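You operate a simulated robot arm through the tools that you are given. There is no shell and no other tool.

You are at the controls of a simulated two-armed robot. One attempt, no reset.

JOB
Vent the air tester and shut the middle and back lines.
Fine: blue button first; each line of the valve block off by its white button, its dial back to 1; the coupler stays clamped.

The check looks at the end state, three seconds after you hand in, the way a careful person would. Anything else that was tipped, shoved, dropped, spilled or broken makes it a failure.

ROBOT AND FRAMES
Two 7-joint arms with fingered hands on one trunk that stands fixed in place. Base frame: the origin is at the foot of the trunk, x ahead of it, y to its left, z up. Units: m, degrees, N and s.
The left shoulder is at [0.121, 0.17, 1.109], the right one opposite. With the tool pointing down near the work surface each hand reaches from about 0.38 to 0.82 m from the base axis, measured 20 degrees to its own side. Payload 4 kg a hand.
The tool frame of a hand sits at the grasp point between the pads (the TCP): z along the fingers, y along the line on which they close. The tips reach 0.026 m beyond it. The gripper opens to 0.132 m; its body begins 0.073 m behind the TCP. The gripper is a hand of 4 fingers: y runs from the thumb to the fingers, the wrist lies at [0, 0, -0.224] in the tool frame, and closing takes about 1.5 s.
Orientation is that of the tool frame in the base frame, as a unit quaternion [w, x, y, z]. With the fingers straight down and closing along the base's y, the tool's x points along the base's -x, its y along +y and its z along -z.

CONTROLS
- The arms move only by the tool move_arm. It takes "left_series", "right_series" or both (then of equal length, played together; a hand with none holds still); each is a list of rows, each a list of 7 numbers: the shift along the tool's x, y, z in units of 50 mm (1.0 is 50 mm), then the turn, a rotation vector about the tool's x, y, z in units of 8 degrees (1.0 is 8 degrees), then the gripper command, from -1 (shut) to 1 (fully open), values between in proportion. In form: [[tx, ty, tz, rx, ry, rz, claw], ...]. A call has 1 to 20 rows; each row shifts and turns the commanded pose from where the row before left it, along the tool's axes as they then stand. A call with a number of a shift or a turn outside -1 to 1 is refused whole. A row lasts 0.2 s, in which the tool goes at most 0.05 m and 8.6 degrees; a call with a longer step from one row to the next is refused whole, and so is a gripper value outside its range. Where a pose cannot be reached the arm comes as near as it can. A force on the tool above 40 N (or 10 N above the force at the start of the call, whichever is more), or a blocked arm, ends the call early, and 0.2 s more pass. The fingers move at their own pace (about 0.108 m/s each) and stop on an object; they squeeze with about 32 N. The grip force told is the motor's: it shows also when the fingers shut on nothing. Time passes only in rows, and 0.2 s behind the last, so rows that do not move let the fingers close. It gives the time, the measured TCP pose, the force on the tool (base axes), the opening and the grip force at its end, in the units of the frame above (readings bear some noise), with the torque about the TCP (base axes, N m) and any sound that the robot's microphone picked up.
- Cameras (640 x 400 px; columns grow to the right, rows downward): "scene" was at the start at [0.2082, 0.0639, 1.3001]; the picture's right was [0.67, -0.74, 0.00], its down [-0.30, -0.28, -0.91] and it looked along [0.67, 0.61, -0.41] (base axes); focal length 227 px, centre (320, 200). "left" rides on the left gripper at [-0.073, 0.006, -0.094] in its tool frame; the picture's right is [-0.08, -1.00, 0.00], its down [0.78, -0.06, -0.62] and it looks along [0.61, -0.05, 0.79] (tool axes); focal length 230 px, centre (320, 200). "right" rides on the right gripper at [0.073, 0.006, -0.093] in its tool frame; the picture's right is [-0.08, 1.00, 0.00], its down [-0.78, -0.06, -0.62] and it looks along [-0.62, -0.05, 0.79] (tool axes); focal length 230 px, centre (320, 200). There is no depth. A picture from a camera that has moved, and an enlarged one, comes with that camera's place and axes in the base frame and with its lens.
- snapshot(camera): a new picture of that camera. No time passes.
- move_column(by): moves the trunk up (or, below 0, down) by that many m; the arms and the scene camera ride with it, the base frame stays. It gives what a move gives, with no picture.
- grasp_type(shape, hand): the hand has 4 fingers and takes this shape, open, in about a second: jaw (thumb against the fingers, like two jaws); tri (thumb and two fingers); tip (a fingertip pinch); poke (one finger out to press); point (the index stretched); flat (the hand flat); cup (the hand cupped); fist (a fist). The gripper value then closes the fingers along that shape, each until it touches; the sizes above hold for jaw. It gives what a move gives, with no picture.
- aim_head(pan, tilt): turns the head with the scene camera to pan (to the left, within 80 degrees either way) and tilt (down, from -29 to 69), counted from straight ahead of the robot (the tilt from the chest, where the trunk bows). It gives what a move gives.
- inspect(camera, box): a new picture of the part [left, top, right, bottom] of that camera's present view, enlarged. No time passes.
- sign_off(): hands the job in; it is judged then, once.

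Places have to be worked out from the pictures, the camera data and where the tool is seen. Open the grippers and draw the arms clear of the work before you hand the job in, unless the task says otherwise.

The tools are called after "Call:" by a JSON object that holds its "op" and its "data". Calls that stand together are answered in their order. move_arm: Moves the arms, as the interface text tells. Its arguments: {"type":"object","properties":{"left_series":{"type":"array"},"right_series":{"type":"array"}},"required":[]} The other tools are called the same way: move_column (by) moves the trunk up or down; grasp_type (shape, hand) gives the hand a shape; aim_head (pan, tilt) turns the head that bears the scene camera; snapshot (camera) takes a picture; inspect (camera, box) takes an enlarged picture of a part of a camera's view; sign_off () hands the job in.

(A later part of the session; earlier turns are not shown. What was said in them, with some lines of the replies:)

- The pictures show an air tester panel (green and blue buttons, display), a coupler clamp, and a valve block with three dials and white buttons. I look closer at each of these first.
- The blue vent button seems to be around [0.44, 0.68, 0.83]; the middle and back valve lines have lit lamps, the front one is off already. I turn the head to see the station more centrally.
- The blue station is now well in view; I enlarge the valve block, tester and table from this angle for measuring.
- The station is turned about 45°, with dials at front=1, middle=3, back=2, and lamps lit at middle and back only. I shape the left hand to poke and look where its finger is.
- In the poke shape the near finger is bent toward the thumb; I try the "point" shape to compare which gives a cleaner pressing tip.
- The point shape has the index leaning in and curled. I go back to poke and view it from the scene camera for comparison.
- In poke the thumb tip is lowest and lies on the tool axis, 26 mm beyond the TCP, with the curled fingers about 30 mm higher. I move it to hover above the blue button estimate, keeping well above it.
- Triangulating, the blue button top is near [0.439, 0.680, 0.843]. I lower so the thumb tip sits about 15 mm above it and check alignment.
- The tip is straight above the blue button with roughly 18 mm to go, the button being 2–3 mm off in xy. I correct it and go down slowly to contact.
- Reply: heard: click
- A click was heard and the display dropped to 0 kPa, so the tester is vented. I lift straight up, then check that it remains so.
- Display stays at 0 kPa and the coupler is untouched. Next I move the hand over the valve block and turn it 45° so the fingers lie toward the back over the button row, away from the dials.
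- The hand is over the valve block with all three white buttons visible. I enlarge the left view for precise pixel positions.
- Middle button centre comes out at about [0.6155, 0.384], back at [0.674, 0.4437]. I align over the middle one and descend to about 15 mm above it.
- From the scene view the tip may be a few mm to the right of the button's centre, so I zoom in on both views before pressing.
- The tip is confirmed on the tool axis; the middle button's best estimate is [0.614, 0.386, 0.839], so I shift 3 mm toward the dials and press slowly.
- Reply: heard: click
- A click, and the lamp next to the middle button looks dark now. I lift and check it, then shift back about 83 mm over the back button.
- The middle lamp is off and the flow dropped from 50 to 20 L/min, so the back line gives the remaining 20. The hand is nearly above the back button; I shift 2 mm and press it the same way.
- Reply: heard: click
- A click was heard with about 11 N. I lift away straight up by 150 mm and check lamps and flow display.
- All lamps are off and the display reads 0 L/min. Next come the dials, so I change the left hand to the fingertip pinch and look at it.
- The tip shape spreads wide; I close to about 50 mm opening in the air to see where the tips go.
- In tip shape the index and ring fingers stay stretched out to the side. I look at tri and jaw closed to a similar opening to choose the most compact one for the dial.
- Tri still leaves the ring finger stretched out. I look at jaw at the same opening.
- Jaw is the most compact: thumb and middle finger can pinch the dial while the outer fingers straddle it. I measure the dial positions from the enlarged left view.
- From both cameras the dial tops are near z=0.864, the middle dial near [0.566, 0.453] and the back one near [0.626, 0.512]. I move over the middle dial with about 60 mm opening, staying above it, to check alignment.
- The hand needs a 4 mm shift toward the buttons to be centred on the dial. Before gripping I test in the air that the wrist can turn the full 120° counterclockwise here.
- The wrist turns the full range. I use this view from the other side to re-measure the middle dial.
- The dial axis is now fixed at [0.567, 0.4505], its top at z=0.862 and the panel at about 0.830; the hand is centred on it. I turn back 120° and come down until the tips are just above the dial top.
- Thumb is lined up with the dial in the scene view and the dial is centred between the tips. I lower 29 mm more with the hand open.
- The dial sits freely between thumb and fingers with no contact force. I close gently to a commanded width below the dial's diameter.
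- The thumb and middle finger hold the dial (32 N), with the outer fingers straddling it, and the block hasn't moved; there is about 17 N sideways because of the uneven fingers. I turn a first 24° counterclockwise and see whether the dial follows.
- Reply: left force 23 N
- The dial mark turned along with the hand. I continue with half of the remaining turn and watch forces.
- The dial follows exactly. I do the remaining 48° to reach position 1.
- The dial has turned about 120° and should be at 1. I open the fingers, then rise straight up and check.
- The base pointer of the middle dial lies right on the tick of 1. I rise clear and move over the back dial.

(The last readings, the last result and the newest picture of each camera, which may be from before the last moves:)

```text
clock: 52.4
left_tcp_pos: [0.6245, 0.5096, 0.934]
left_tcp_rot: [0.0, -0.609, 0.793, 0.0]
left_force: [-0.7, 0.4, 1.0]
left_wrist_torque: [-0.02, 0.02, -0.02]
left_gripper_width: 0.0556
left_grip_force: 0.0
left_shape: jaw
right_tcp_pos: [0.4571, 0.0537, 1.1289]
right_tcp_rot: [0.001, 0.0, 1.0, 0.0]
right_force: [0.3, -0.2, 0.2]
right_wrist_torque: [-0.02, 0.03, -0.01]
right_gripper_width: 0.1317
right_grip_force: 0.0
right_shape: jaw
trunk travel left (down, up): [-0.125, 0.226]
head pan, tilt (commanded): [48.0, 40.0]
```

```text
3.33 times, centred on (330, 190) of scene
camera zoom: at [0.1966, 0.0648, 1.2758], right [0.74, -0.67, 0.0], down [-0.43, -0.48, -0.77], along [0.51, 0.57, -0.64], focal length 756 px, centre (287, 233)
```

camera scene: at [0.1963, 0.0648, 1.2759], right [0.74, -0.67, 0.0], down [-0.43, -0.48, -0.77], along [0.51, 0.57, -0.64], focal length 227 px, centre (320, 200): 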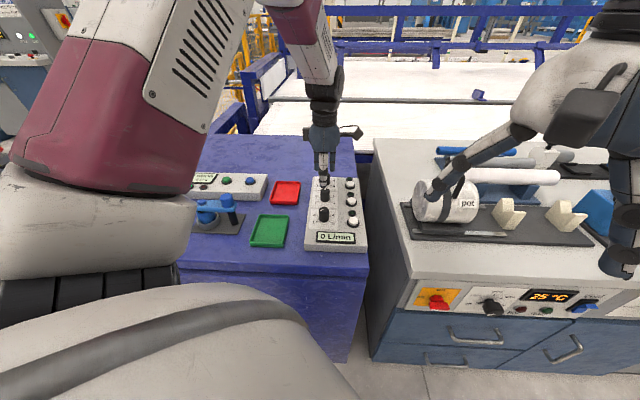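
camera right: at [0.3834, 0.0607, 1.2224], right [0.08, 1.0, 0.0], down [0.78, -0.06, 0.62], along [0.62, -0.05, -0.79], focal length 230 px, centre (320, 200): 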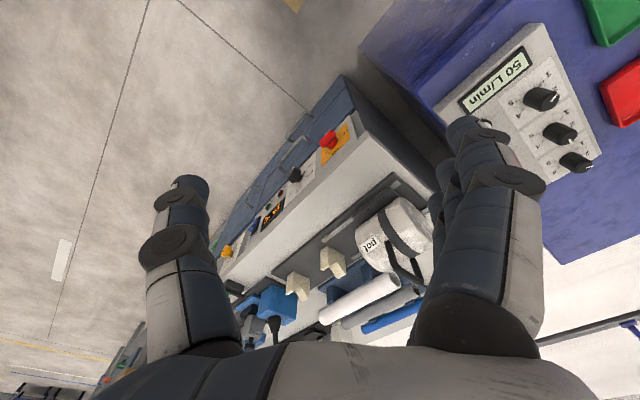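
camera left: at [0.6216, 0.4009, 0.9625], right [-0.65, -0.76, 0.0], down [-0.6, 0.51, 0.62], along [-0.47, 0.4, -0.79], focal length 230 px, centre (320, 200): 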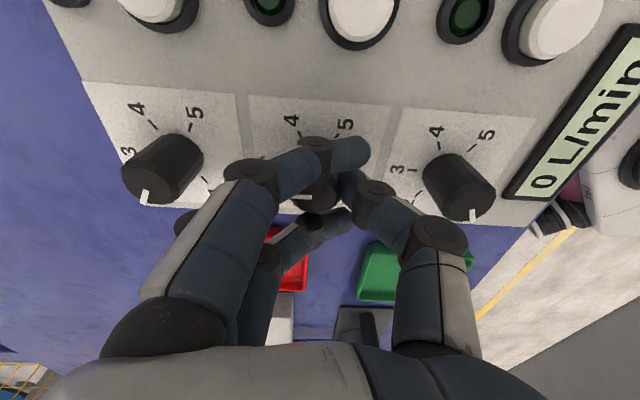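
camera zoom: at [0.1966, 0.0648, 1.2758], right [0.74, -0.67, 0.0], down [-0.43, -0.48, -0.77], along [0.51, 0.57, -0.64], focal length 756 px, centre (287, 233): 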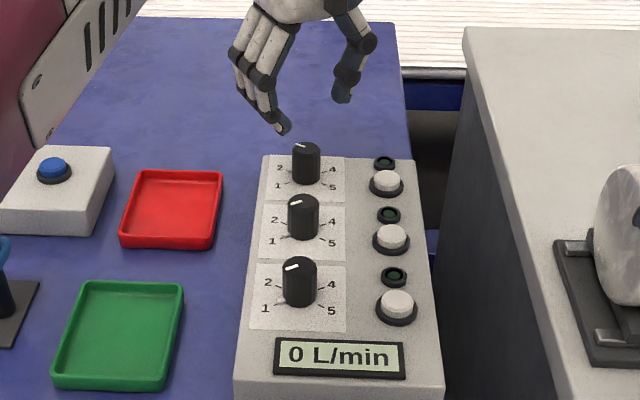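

From this view the back dial is at about [0.628, 0.5105] and points at 2. I correct the position and turn the hand back 120°, then look from the other side.

Call:
{"op": "move_arm", "data": {"left_series": [[-0.048, -0.056, 0, 0, 0, 0, -0.15], [0, 0, 0, 0, 0, 1, -0.15], [0, 0, 0, 0, 0, 1, -0.15], [0, 0, 0, 0, 0, 1, -0.15], [0, 0, 0, 0, 0, 1, -0.15], [0, 0, 0, 0, 0, 1, -0.15], [0, 0, 0, 0, 0, 1, -0.15], [0, 0, 0, 0, 0, 1, -0.15], [0, 0, 0, 0, 0, 1, -0.15], [0, 0, 0, 0, 0, 1, -0.15], [0, 0, 0, 0, 0, 1, -0.15], [0, 0, 0, 0, 0, 1, -0.15], [0, 0, 0, 0, 0, 1, -0.15], [0, 0, 0, 0, 0, 1, -0.15], [0, 0, 0, 0, 0, 1, -0.15], [0, 0, 0, 0, 0, 1, -0.15], [0, 0, 0, 0, 0, 0, -0.15]]}}

Call:
{"op": "inspect", "data": {"camera": "left", "box": [210, 60, 450, 220]}}

Call:
{"op": "inspect", "data": {"camera": "scene", "box": [290, 130, 370, 210]}}

```text
clock: 56.0
left_tcp_pos: [0.6297, 0.5117, 0.9342]
left_tcp_rot: [0.001, 0.383, 0.924, 0.0]
left_force: [-0.1, 0.2, 0.1]
left_wrist_torque: [-0.01, 0.03, -0.03]
left_gripper_width: 0.0558
left_grip_force: 0.1
left_shape: jaw
right_tcp_pos: [0.4563, 0.0552, 1.1282]
right_tcp_rot: [0.0, 0.0, 1.0, 0.0]
right_force: [-0.2, 0.9, 0.6]
right_wrist_torque: [-0.01, -0.01, 0.02]
right_gripper_width: 0.1318
right_grip_force: 0.1
right_shape: jaw
trunk travel left (down, up): [-0.125, 0.226]
head pan, tilt (commanded): [48.0, 40.0]
```

```text
2.50 times, centred on (330, 140) of left
camera zoom: at [0.6851, 0.4631, 1.0281], right [-0.65, -0.76, 0.0], down [-0.6, 0.51, 0.62], along [-0.47, 0.4, -0.79], focal length 575 px, centre (295, 350)
```

zoom: 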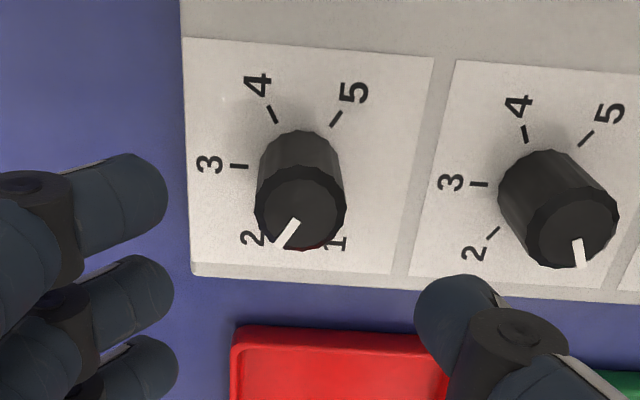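

```text
5.00 times, centred on (330, 170) of scene
camera zoom: at [0.1969, 0.0649, 1.2757], right [0.74, -0.67, 0.0], down [-0.43, -0.48, -0.77], along [0.51, 0.57, -0.64], focal length 1133 px, centre (270, 350)
```

zoom: 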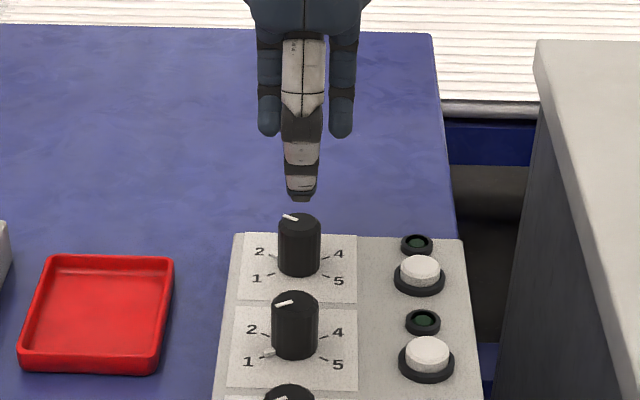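

Both views agree on the back dial at [0.627, 0.510]; the hand is within 2 mm. I make the small correction and descend around the dial.

Call:
{"op": "move_arm", "data": {"left_series": [[0.02, -0.032, 0.2, 0, 0, 0, -0.12], [0, 0, 0.25, 0, 0, 0, -0.12], [0, 0, 0.25, 0, 0, 0, -0.12], [0, 0, 0.15, 0, 0, 0, -0.12], [0, 0, 0.12, 0, 0, 0, -0.12], [0, 0, 0.12, 0, 0, 0, -0.12], [0, 0, 0.12, 0, 0, 0, -0.12], [0, 0, 0.11, 0, 0, 0, -0.12], [0, 0, 0, 0, 0, 0, -0.12]]}}

Call:
{"op": "snapshot", "data": {"camera": "left"}}

Call:
{"op": "inspect", "data": {"camera": "scene", "box": [290, 130, 370, 210]}}

```text
clock: 58.0
left_tcp_pos: [0.6272, 0.5119, 0.8679]
left_tcp_rot: [0.0, 0.383, 0.924, 0.0]
left_force: [1.0, 0.5, 0.8]
left_wrist_torque: [-0.04, 0.0, -0.02]
left_gripper_width: 0.0575
left_grip_force: 0.2
left_shape: jaw
right_tcp_pos: [0.4579, 0.0536, 1.1279]
right_tcp_rot: [0.0, 0.0, 1.0, -0.001]
right_force: [-0.2, -0.6, -0.5]
right_wrist_torque: [0.0, 0.03, 0.01]
right_gripper_width: 0.132
right_grip_force: 0.0
right_shape: jaw
trunk travel left (down, up): [-0.125, 0.226]
head pan, tilt (commanded): [48.0, 40.0]
```

```text
taken
camera left: at [0.6839, 0.4628, 0.9624], right [-0.65, -0.76, 0.0], down [-0.6, 0.51, 0.62], along [-0.47, 0.4, -0.79], focal length 230 px, centre (320, 200)
```

left: 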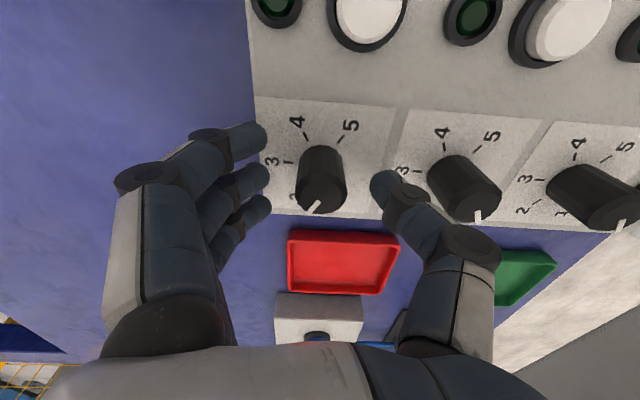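

```text
5.00 times, centred on (330, 170) of scene
camera zoom: at [0.1968, 0.0649, 1.2757], right [0.74, -0.67, 0.0], down [-0.43, -0.48, -0.77], along [0.51, 0.57, -0.64], focal length 1133 px, centre (270, 350)
```

zoom: 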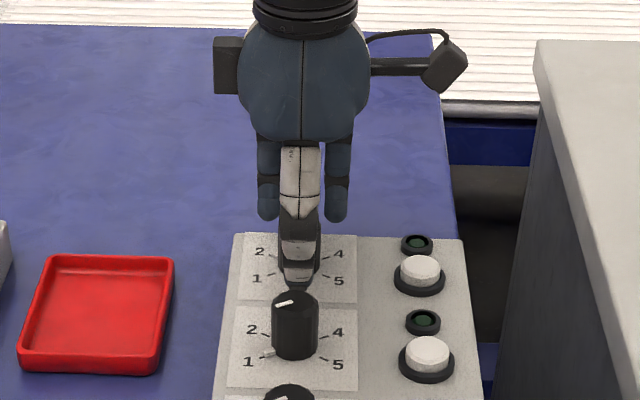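

The dial is centred between thumb and fingers with no contact. I close on it as with the middle one.

Call:
{"op": "move_arm", "data": {"left_series": [[0, 0, 0, 0, 0, 0, -0.4], [0, 0, 0, 0, 0, 0, -0.6], [0, 0, 0, 0, 0, 0, -0.75], [0, 0, 0, 0, 0, 0, -0.75], [0, 0, 0, 0, 0, 0, -0.75], [0, 0, 0, 0, 0, 0, -0.75]]}}

Call:
{"op": "inspect", "data": {"camera": "left", "box": [230, 80, 450, 240]}}

Call:
{"op": "inspect", "data": {"camera": "scene", "box": [290, 130, 370, 210]}}

```text
clock: 59.4
left_tcp_pos: [0.6263, 0.5097, 0.8674]
left_tcp_rot: [-0.002, 0.383, 0.924, -0.002]
left_force: [-11.6, -12.5, -3.5]
left_wrist_torque: [-0.16, 0.15, 0.03]
left_gripper_width: 0.0081
left_grip_force: 32.8
left_shape: jaw
right_tcp_pos: [0.4566, 0.0535, 1.129]
right_tcp_rot: [0.001, 0.0, 1.0, 0.001]
right_force: [-0.6, -0.1, -0.1]
right_wrist_torque: [0.0, -0.01, 0.01]
right_gripper_width: 0.1319
right_grip_force: 0.0
right_shape: jaw
trunk travel left (down, up): [-0.125, 0.226]
head pan, tilt (commanded): [48.0, 40.0]
```

```text
2.50 times, centred on (340, 160) of left
camera zoom: at [0.6826, 0.4616, 0.9621], right [-0.65, -0.76, 0.0], down [-0.6, 0.51, 0.62], along [-0.47, 0.4, -0.79], focal length 575 px, centre (270, 300)
```

zoom: 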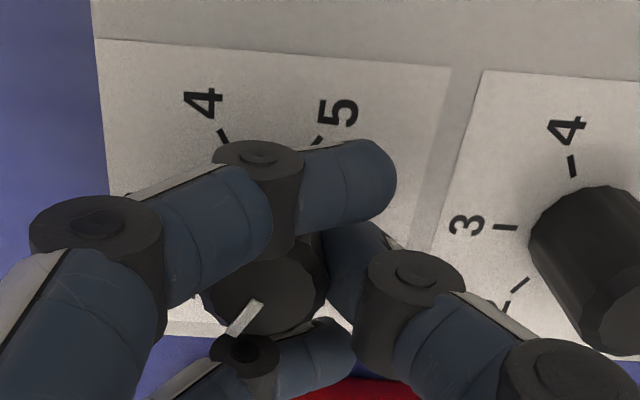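

```text
5.00 times, centred on (330, 170) of scene
camera zoom: at [0.196, 0.064, 1.2758], right [0.74, -0.67, 0.0], down [-0.43, -0.48, -0.77], along [0.51, 0.57, -0.64], focal length 1133 px, centre (270, 350)
```

zoom: 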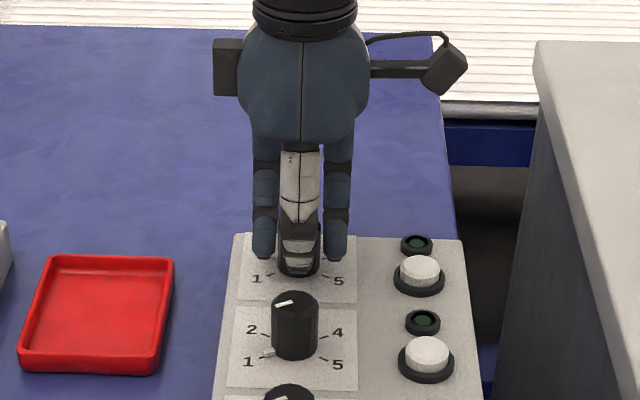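

The grip is the same as before and the block has not moved. I turn 60° counterclockwise slowly, from 2 to 1.

Call:
{"op": "move_arm", "data": {"left_series": [[0, 0, 0, 0, 0, -0.5, -0.75], [0, 0, 0, 0, 0, -0.5, -0.75], [0, 0, 0, 0, 0, -0.5, -0.75], [0, 0, 0, 0, 0, -0.5, -0.75], [0, 0, 0, 0, 0, -0.5, -0.75], [0, 0, 0, 0, 0, -0.5, -0.75], [0, 0, 0, 0, 0, -0.5, -0.75], [0, 0, 0, 0, 0, -0.5, -0.75], [0, 0, 0, 0, 0, -0.5, -0.75], [0, 0, 0, 0, 0, -0.5, -0.75], [0, 0, 0, 0, 0, -0.5, -0.75], [0, 0, 0, 0, 0, -0.5, -0.75], [0, 0, 0, 0, 0, -0.5, -0.75], [0, 0, 0, 0, 0, -0.5, -0.75], [0, 0, 0, 0, 0, -0.5, -0.75], [0, 0, 0, 0, 0, 0, -0.75]]}}

Call:
{"op": "inspect", "data": {"camera": "left", "box": [230, 80, 450, 240]}}

Call:
{"op": "inspect", "data": {"camera": "scene", "box": [290, 130, 370, 210]}}

```text
clock: 62.8
left_tcp_pos: [0.628, 0.5101, 0.8677]
left_tcp_rot: [0.0, -0.132, 0.991, 0.001]
left_force: [0.0, -14.7, -6.1]
left_wrist_torque: [-0.13, 0.0, -0.07]
left_gripper_width: 0.0076
left_grip_force: 31.3
left_shape: jaw
right_tcp_pos: [0.4574, 0.0529, 1.1285]
right_tcp_rot: [0.0, 0.001, 1.0, 0.0]
right_force: [-0.1, -0.2, 0.3]
right_wrist_torque: [0.02, 0.02, 0.01]
right_gripper_width: 0.1316
right_grip_force: 0.1
right_shape: jaw
trunk travel left (down, up): [-0.125, 0.226]
head pan, tilt (commanded): [48.0, 40.0]
```

```text
2.50 times, centred on (340, 160) of left
camera zoom: at [0.6975, 0.5336, 0.9627], right [0.33, -0.94, 0.0], down [-0.74, -0.26, 0.62], along [-0.58, -0.2, -0.79], focal length 575 px, centre (270, 300)
```

zoom: 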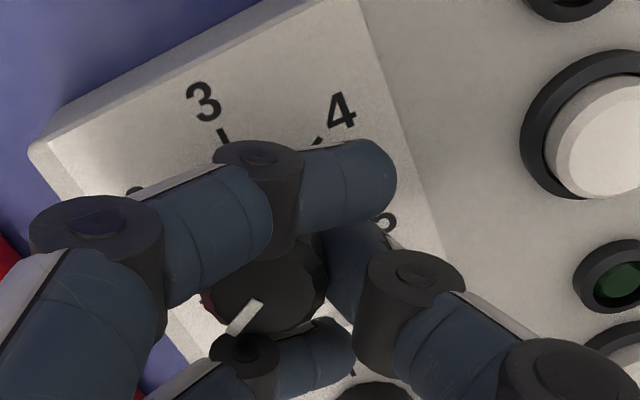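

```text
5.00 times, centred on (330, 170) of scene
camera zoom: at [0.1975, 0.0639, 1.2756], right [0.74, -0.67, 0.0], down [-0.43, -0.48, -0.77], along [0.51, 0.57, -0.64], focal length 1133 px, centre (270, 350)
```

zoom: 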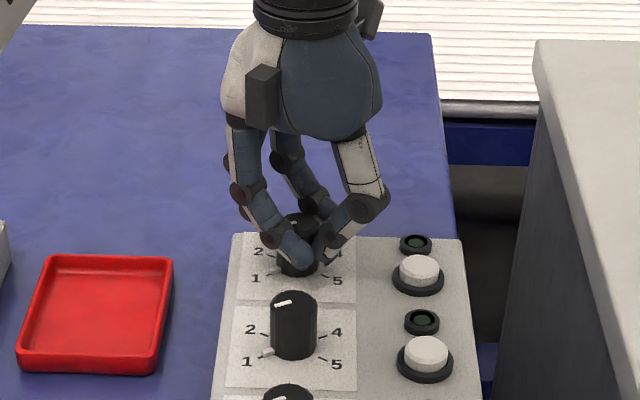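

The dial mark moved with the hand all the way. I open the fingers and look at the pointer.

Call:
{"op": "move_arm", "data": {"left_series": [[0, 0, 0, 0, 0, 0, -0.6], [0, 0, 0, 0, 0, 0, -0.4], [0, 0, 0, 0, 0, 0, -0.15], [0, 0, 0, 0, 0, 0, -0.15], [0, 0, 0, 0, 0, 0, -0.15], [0, 0, 0, 0, 0, 0, -0.15]]}}

Call:
{"op": "inspect", "data": {"camera": "left", "box": [210, 80, 450, 240]}}

Call:
{"op": "inspect", "data": {"camera": "scene", "box": [290, 130, 370, 210]}}

```text
clock: 64.2
left_tcp_pos: [0.6275, 0.5107, 0.8685]
left_tcp_rot: [0.0, -0.131, 0.991, 0.001]
left_force: [0.2, 0.3, 0.6]
left_wrist_torque: [0.03, 0.01, -0.02]
left_gripper_width: 0.0554
left_grip_force: 0.2
left_shape: jaw
right_tcp_pos: [0.4567, 0.0524, 1.1277]
right_tcp_rot: [0.002, 0.0, 1.0, 0.0]
right_force: [-0.6, 1.3, 0.1]
right_wrist_torque: [0.0, 0.0, 0.02]
right_gripper_width: 0.1319
right_grip_force: 0.1
right_shape: jaw
trunk travel left (down, up): [-0.125, 0.226]
head pan, tilt (commanded): [48.0, 40.0]
```

```text
2.50 times, centred on (330, 160) of left
camera zoom: at [0.6969, 0.5343, 0.9625], right [0.33, -0.94, 0.0], down [-0.74, -0.26, 0.62], along [-0.58, -0.21, -0.79], focal length 575 px, centre (295, 300)
```

zoom: 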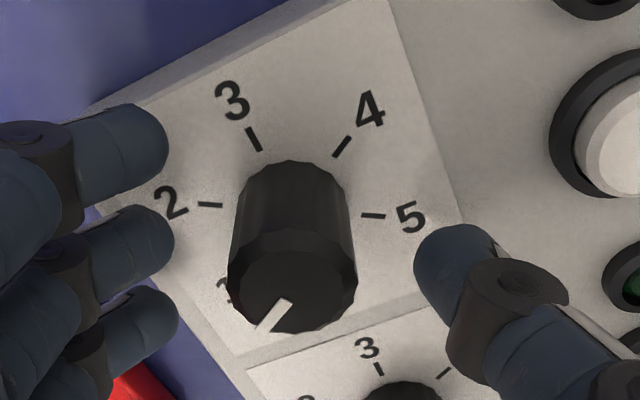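

```text
5.00 times, centred on (330, 170) of scene
camera zoom: at [0.1968, 0.0649, 1.2757], right [0.74, -0.67, 0.0], down [-0.43, -0.48, -0.77], along [0.51, 0.57, -0.64], focal length 1133 px, centre (270, 350)
```

zoom: 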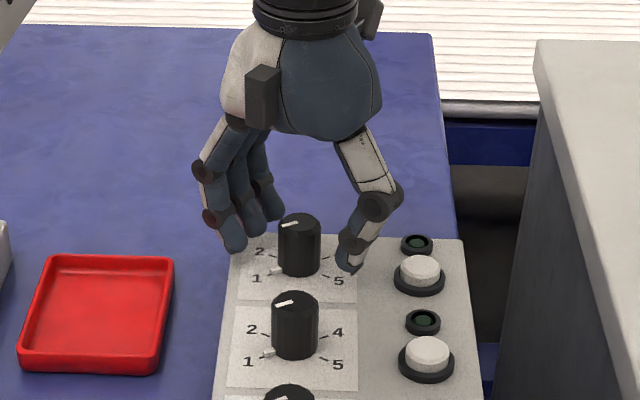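

The back dial's pointer now sits at 1 like the other two. I rise straight up well clear and check the whole station.

Call:
{"op": "move_arm", "data": {"left_series": [[0, 0, -0.2, 0, 0, 0, -0.15], [0, 0, -0.3, 0, 0, 0, -0.15], [0, 0, -0.4, 0, 0, 0, -0.15], [0, 0, -0.5, 0, 0, 0, -0.15], [0, 0, -0.7, 0, 0, 0, 0.2], [0, 0, -0.8, 0, 0, 0, 0.6], [0, 0, -0.8, 0, 0, 0, 1], [0, 0, -0.7, 0, 0, 0, 1], [0, 0, -0.6, 0, 0, 0, 1], [0, 0, 0, 0, 0, 0, 1]]}}

Call:
{"op": "inspect", "data": {"camera": "scene", "box": [295, 165, 375, 255]}}

Call:
{"op": "snapshot", "data": {"camera": "left"}}

Call:
{"op": "snapshot", "data": {"camera": "scene"}}

```text
clock: 66.4
left_tcp_pos: [0.6269, 0.5103, 1.1179]
left_tcp_rot: [-0.001, -0.131, 0.991, 0.0]
left_force: [-0.4, -0.4, -0.1]
left_wrist_torque: [0.01, 0.02, 0.03]
left_gripper_width: 0.1317
left_grip_force: 0.1
left_shape: jaw
right_tcp_pos: [0.4576, 0.0548, 1.1281]
right_tcp_rot: [0.001, 0.001, 1.0, 0.0]
right_force: [-0.2, 0.0, -0.5]
right_wrist_torque: [-0.02, 0.03, 0.03]
right_gripper_width: 0.1318
right_grip_force: 0.0
right_shape: jaw
trunk travel left (down, up): [-0.125, 0.226]
head pan, tilt (commanded): [48.0, 40.0]
```

```text
4.44 times, centred on (335, 210) of scene
camera zoom: at [0.1971, 0.0651, 1.2755], right [0.74, -0.67, 0.0], down [-0.43, -0.48, -0.77], along [0.51, 0.57, -0.64], focal length 1007 px, centre (253, 156)
```

zoom: 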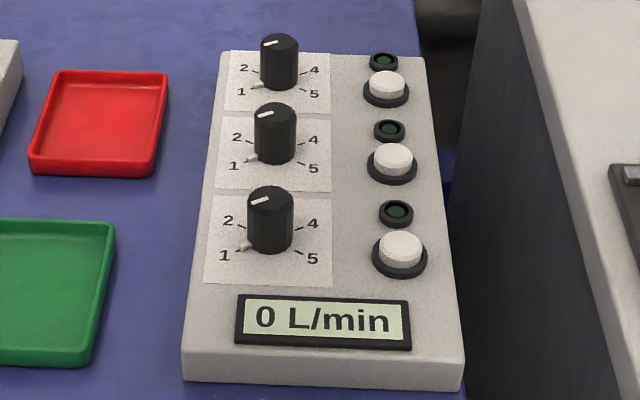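

```text
taken
camera left: at [0.6963, 0.5348, 1.2121], right [0.33, -0.94, 0.0], down [-0.74, -0.26, 0.62], along [-0.58, -0.2, -0.79], focal length 230 px, centre (320, 200)
```

left: 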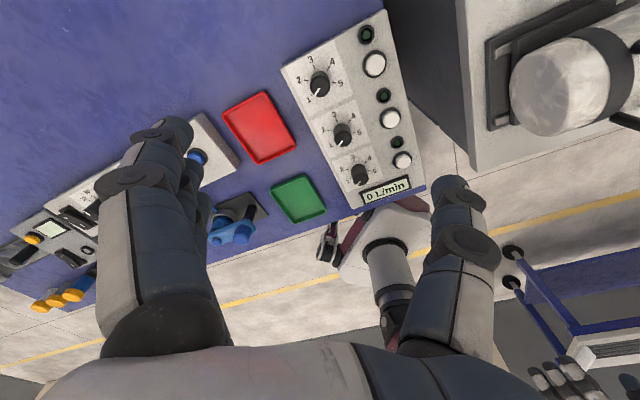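

```text
taken
camera scene: at [0.1971, 0.0651, 1.2755], right [0.74, -0.67, 0.0], down [-0.43, -0.48, -0.77], along [0.51, 0.57, -0.64], focal length 227 px, centre (320, 200)
```

scene: 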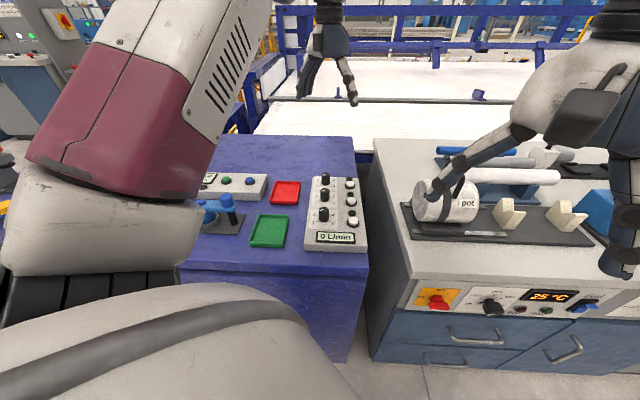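

All three dials are at 1, all lamps off, 0 L/min. I draw the left arm back to its starting place and check the tester and coupler.

Call:
{"op": "move_arm", "data": {"left_series": [[0, 0, -0.2, 0, 0, 1, 1], [0, 0, -0.2, 0, 0, 0.89, 1], [0.53, -0.05, -0.08, 0, 0, 0, 1], [0.53, -0.05, -0.08, 0, 0, 0, 1], [0.53, -0.05, -0.08, 0, 0, 0, 1], [0.53, -0.05, -0.08, 0, 0, 0, 1], [0.53, -0.05, -0.08, 0, 0, 0, 1], [0.53, -0.05, -0.08, 0, 0, 0, 1], [0.53, -0.05, -0.08, 0, 0, 0, 1], [0.53, -0.05, -0.08, 0, 0, 0, 1], [0, 0, 0, 0, 0, 0, 1]]}}

Call:
{"op": "snapshot", "data": {"camera": "left"}}

Call:
{"op": "inspect", "data": {"camera": "scene", "box": [170, 130, 380, 280]}}

Call:
{"op": "inspect", "data": {"camera": "scene", "box": [175, 165, 275, 245]}}

```text
clock: 68.8
left_tcp_pos: [0.4146, 0.4902, 1.1713]
left_tcp_rot: [0.0, 0.001, 1.0, 0.0]
left_force: [-0.3, 0.9, 0.0]
left_wrist_torque: [0.01, 0.01, -0.06]
left_gripper_width: 0.1317
left_grip_force: 0.1
left_shape: jaw
right_tcp_pos: [0.4581, 0.0535, 1.1279]
right_tcp_rot: [0.0, 0.0, 1.0, 0.0]
right_force: [-0.5, -0.4, 0.1]
right_wrist_torque: [0.0, 0.0, 0.0]
right_gripper_width: 0.1317
right_grip_force: 0.0
right_shape: jaw
trunk travel left (down, up): [-0.125, 0.226]
head pan, tilt (commanded): [48.0, 40.0]
```

```text
taken
camera left: at [0.4887, 0.4955, 1.2651], right [0.08, -1.0, 0.0], down [-0.78, -0.06, 0.62], along [-0.61, -0.05, -0.79], focal length 230 px, centre (320, 200)
```

left: 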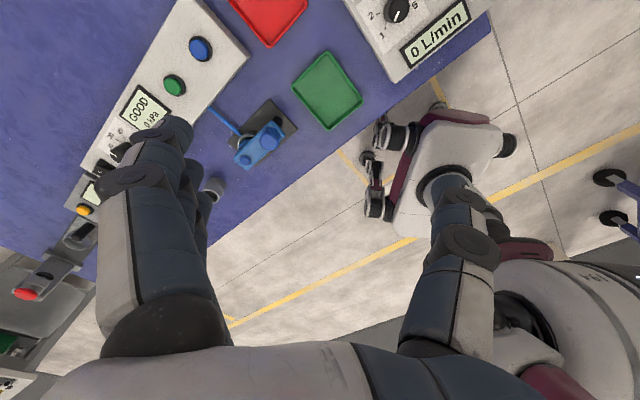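

```text
2.67 times, centred on (275, 205) of scene
camera zoom: at [0.1971, 0.0651, 1.2755], right [0.74, -0.67, 0.0], down [-0.43, -0.48, -0.77], along [0.51, 0.57, -0.64], focal length 604 px, centre (440, 187)
```

zoom: 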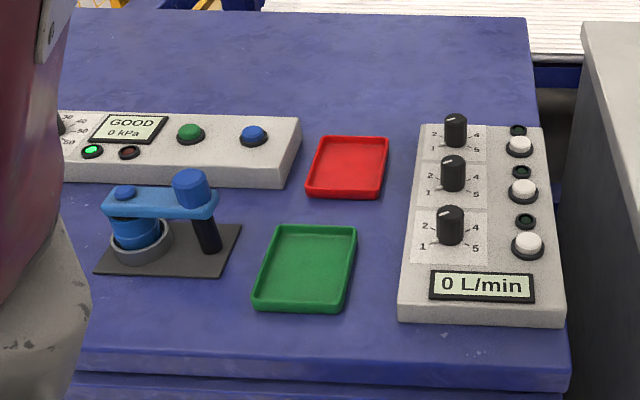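

```text
5.00 times, centred on (225, 205) of scene
camera zoom: at [0.1971, 0.0651, 1.2755], right [0.74, -0.67, 0.0], down [-0.43, -0.48, -0.77], along [0.51, 0.57, -0.64], focal length 1133 px, centre (795, 175)
```

zoom: 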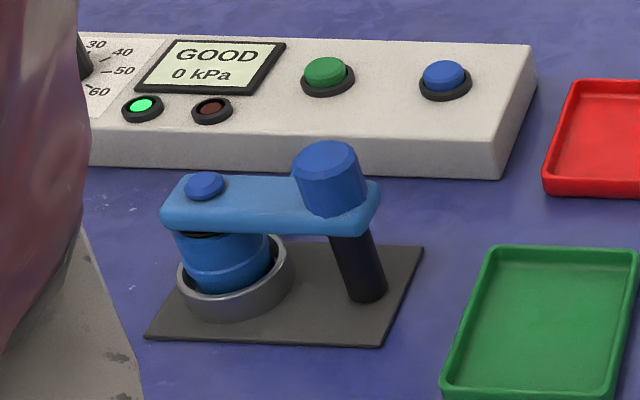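

The tester reads 0 kPa and the coupler is still clamped. All valve lamps are off with every dial at 1, the display shows 0 L/min, trays and blocks sit where they were, and both arms are clear with open hands. I hand the job in.

Call:
{"op": "sign_off", "data": {}}

```text
The job is handed in.
```

The air tester is vented, and the middle and back lines are shut; I've handed the job in.

- **Tester:** I pressed the blue button first. It clicked and the pressure fell from 30 to 0 kPa.
- **Middle line:** I pressed its white button and the lamp went out. Its dial went from 3 back to 1.
- **Back line:** I pressed its white button and the lamp went out. Its dial went from 2 back to 1. Flow now reads 0 L/min.
- **Front line:** it was already off with its dial at 1, so I left it alone.
- **Coupler and surroundings:** the coupler is still clamped. The trays and both blocks looked unmoved in the last pictures.

While I gripped each dial, the uneven fingers pushed sideways on it with about 17 N. I saw no movement of the valve block. The left arm is back at its starting place, the right arm never left its own, and both hands are open.
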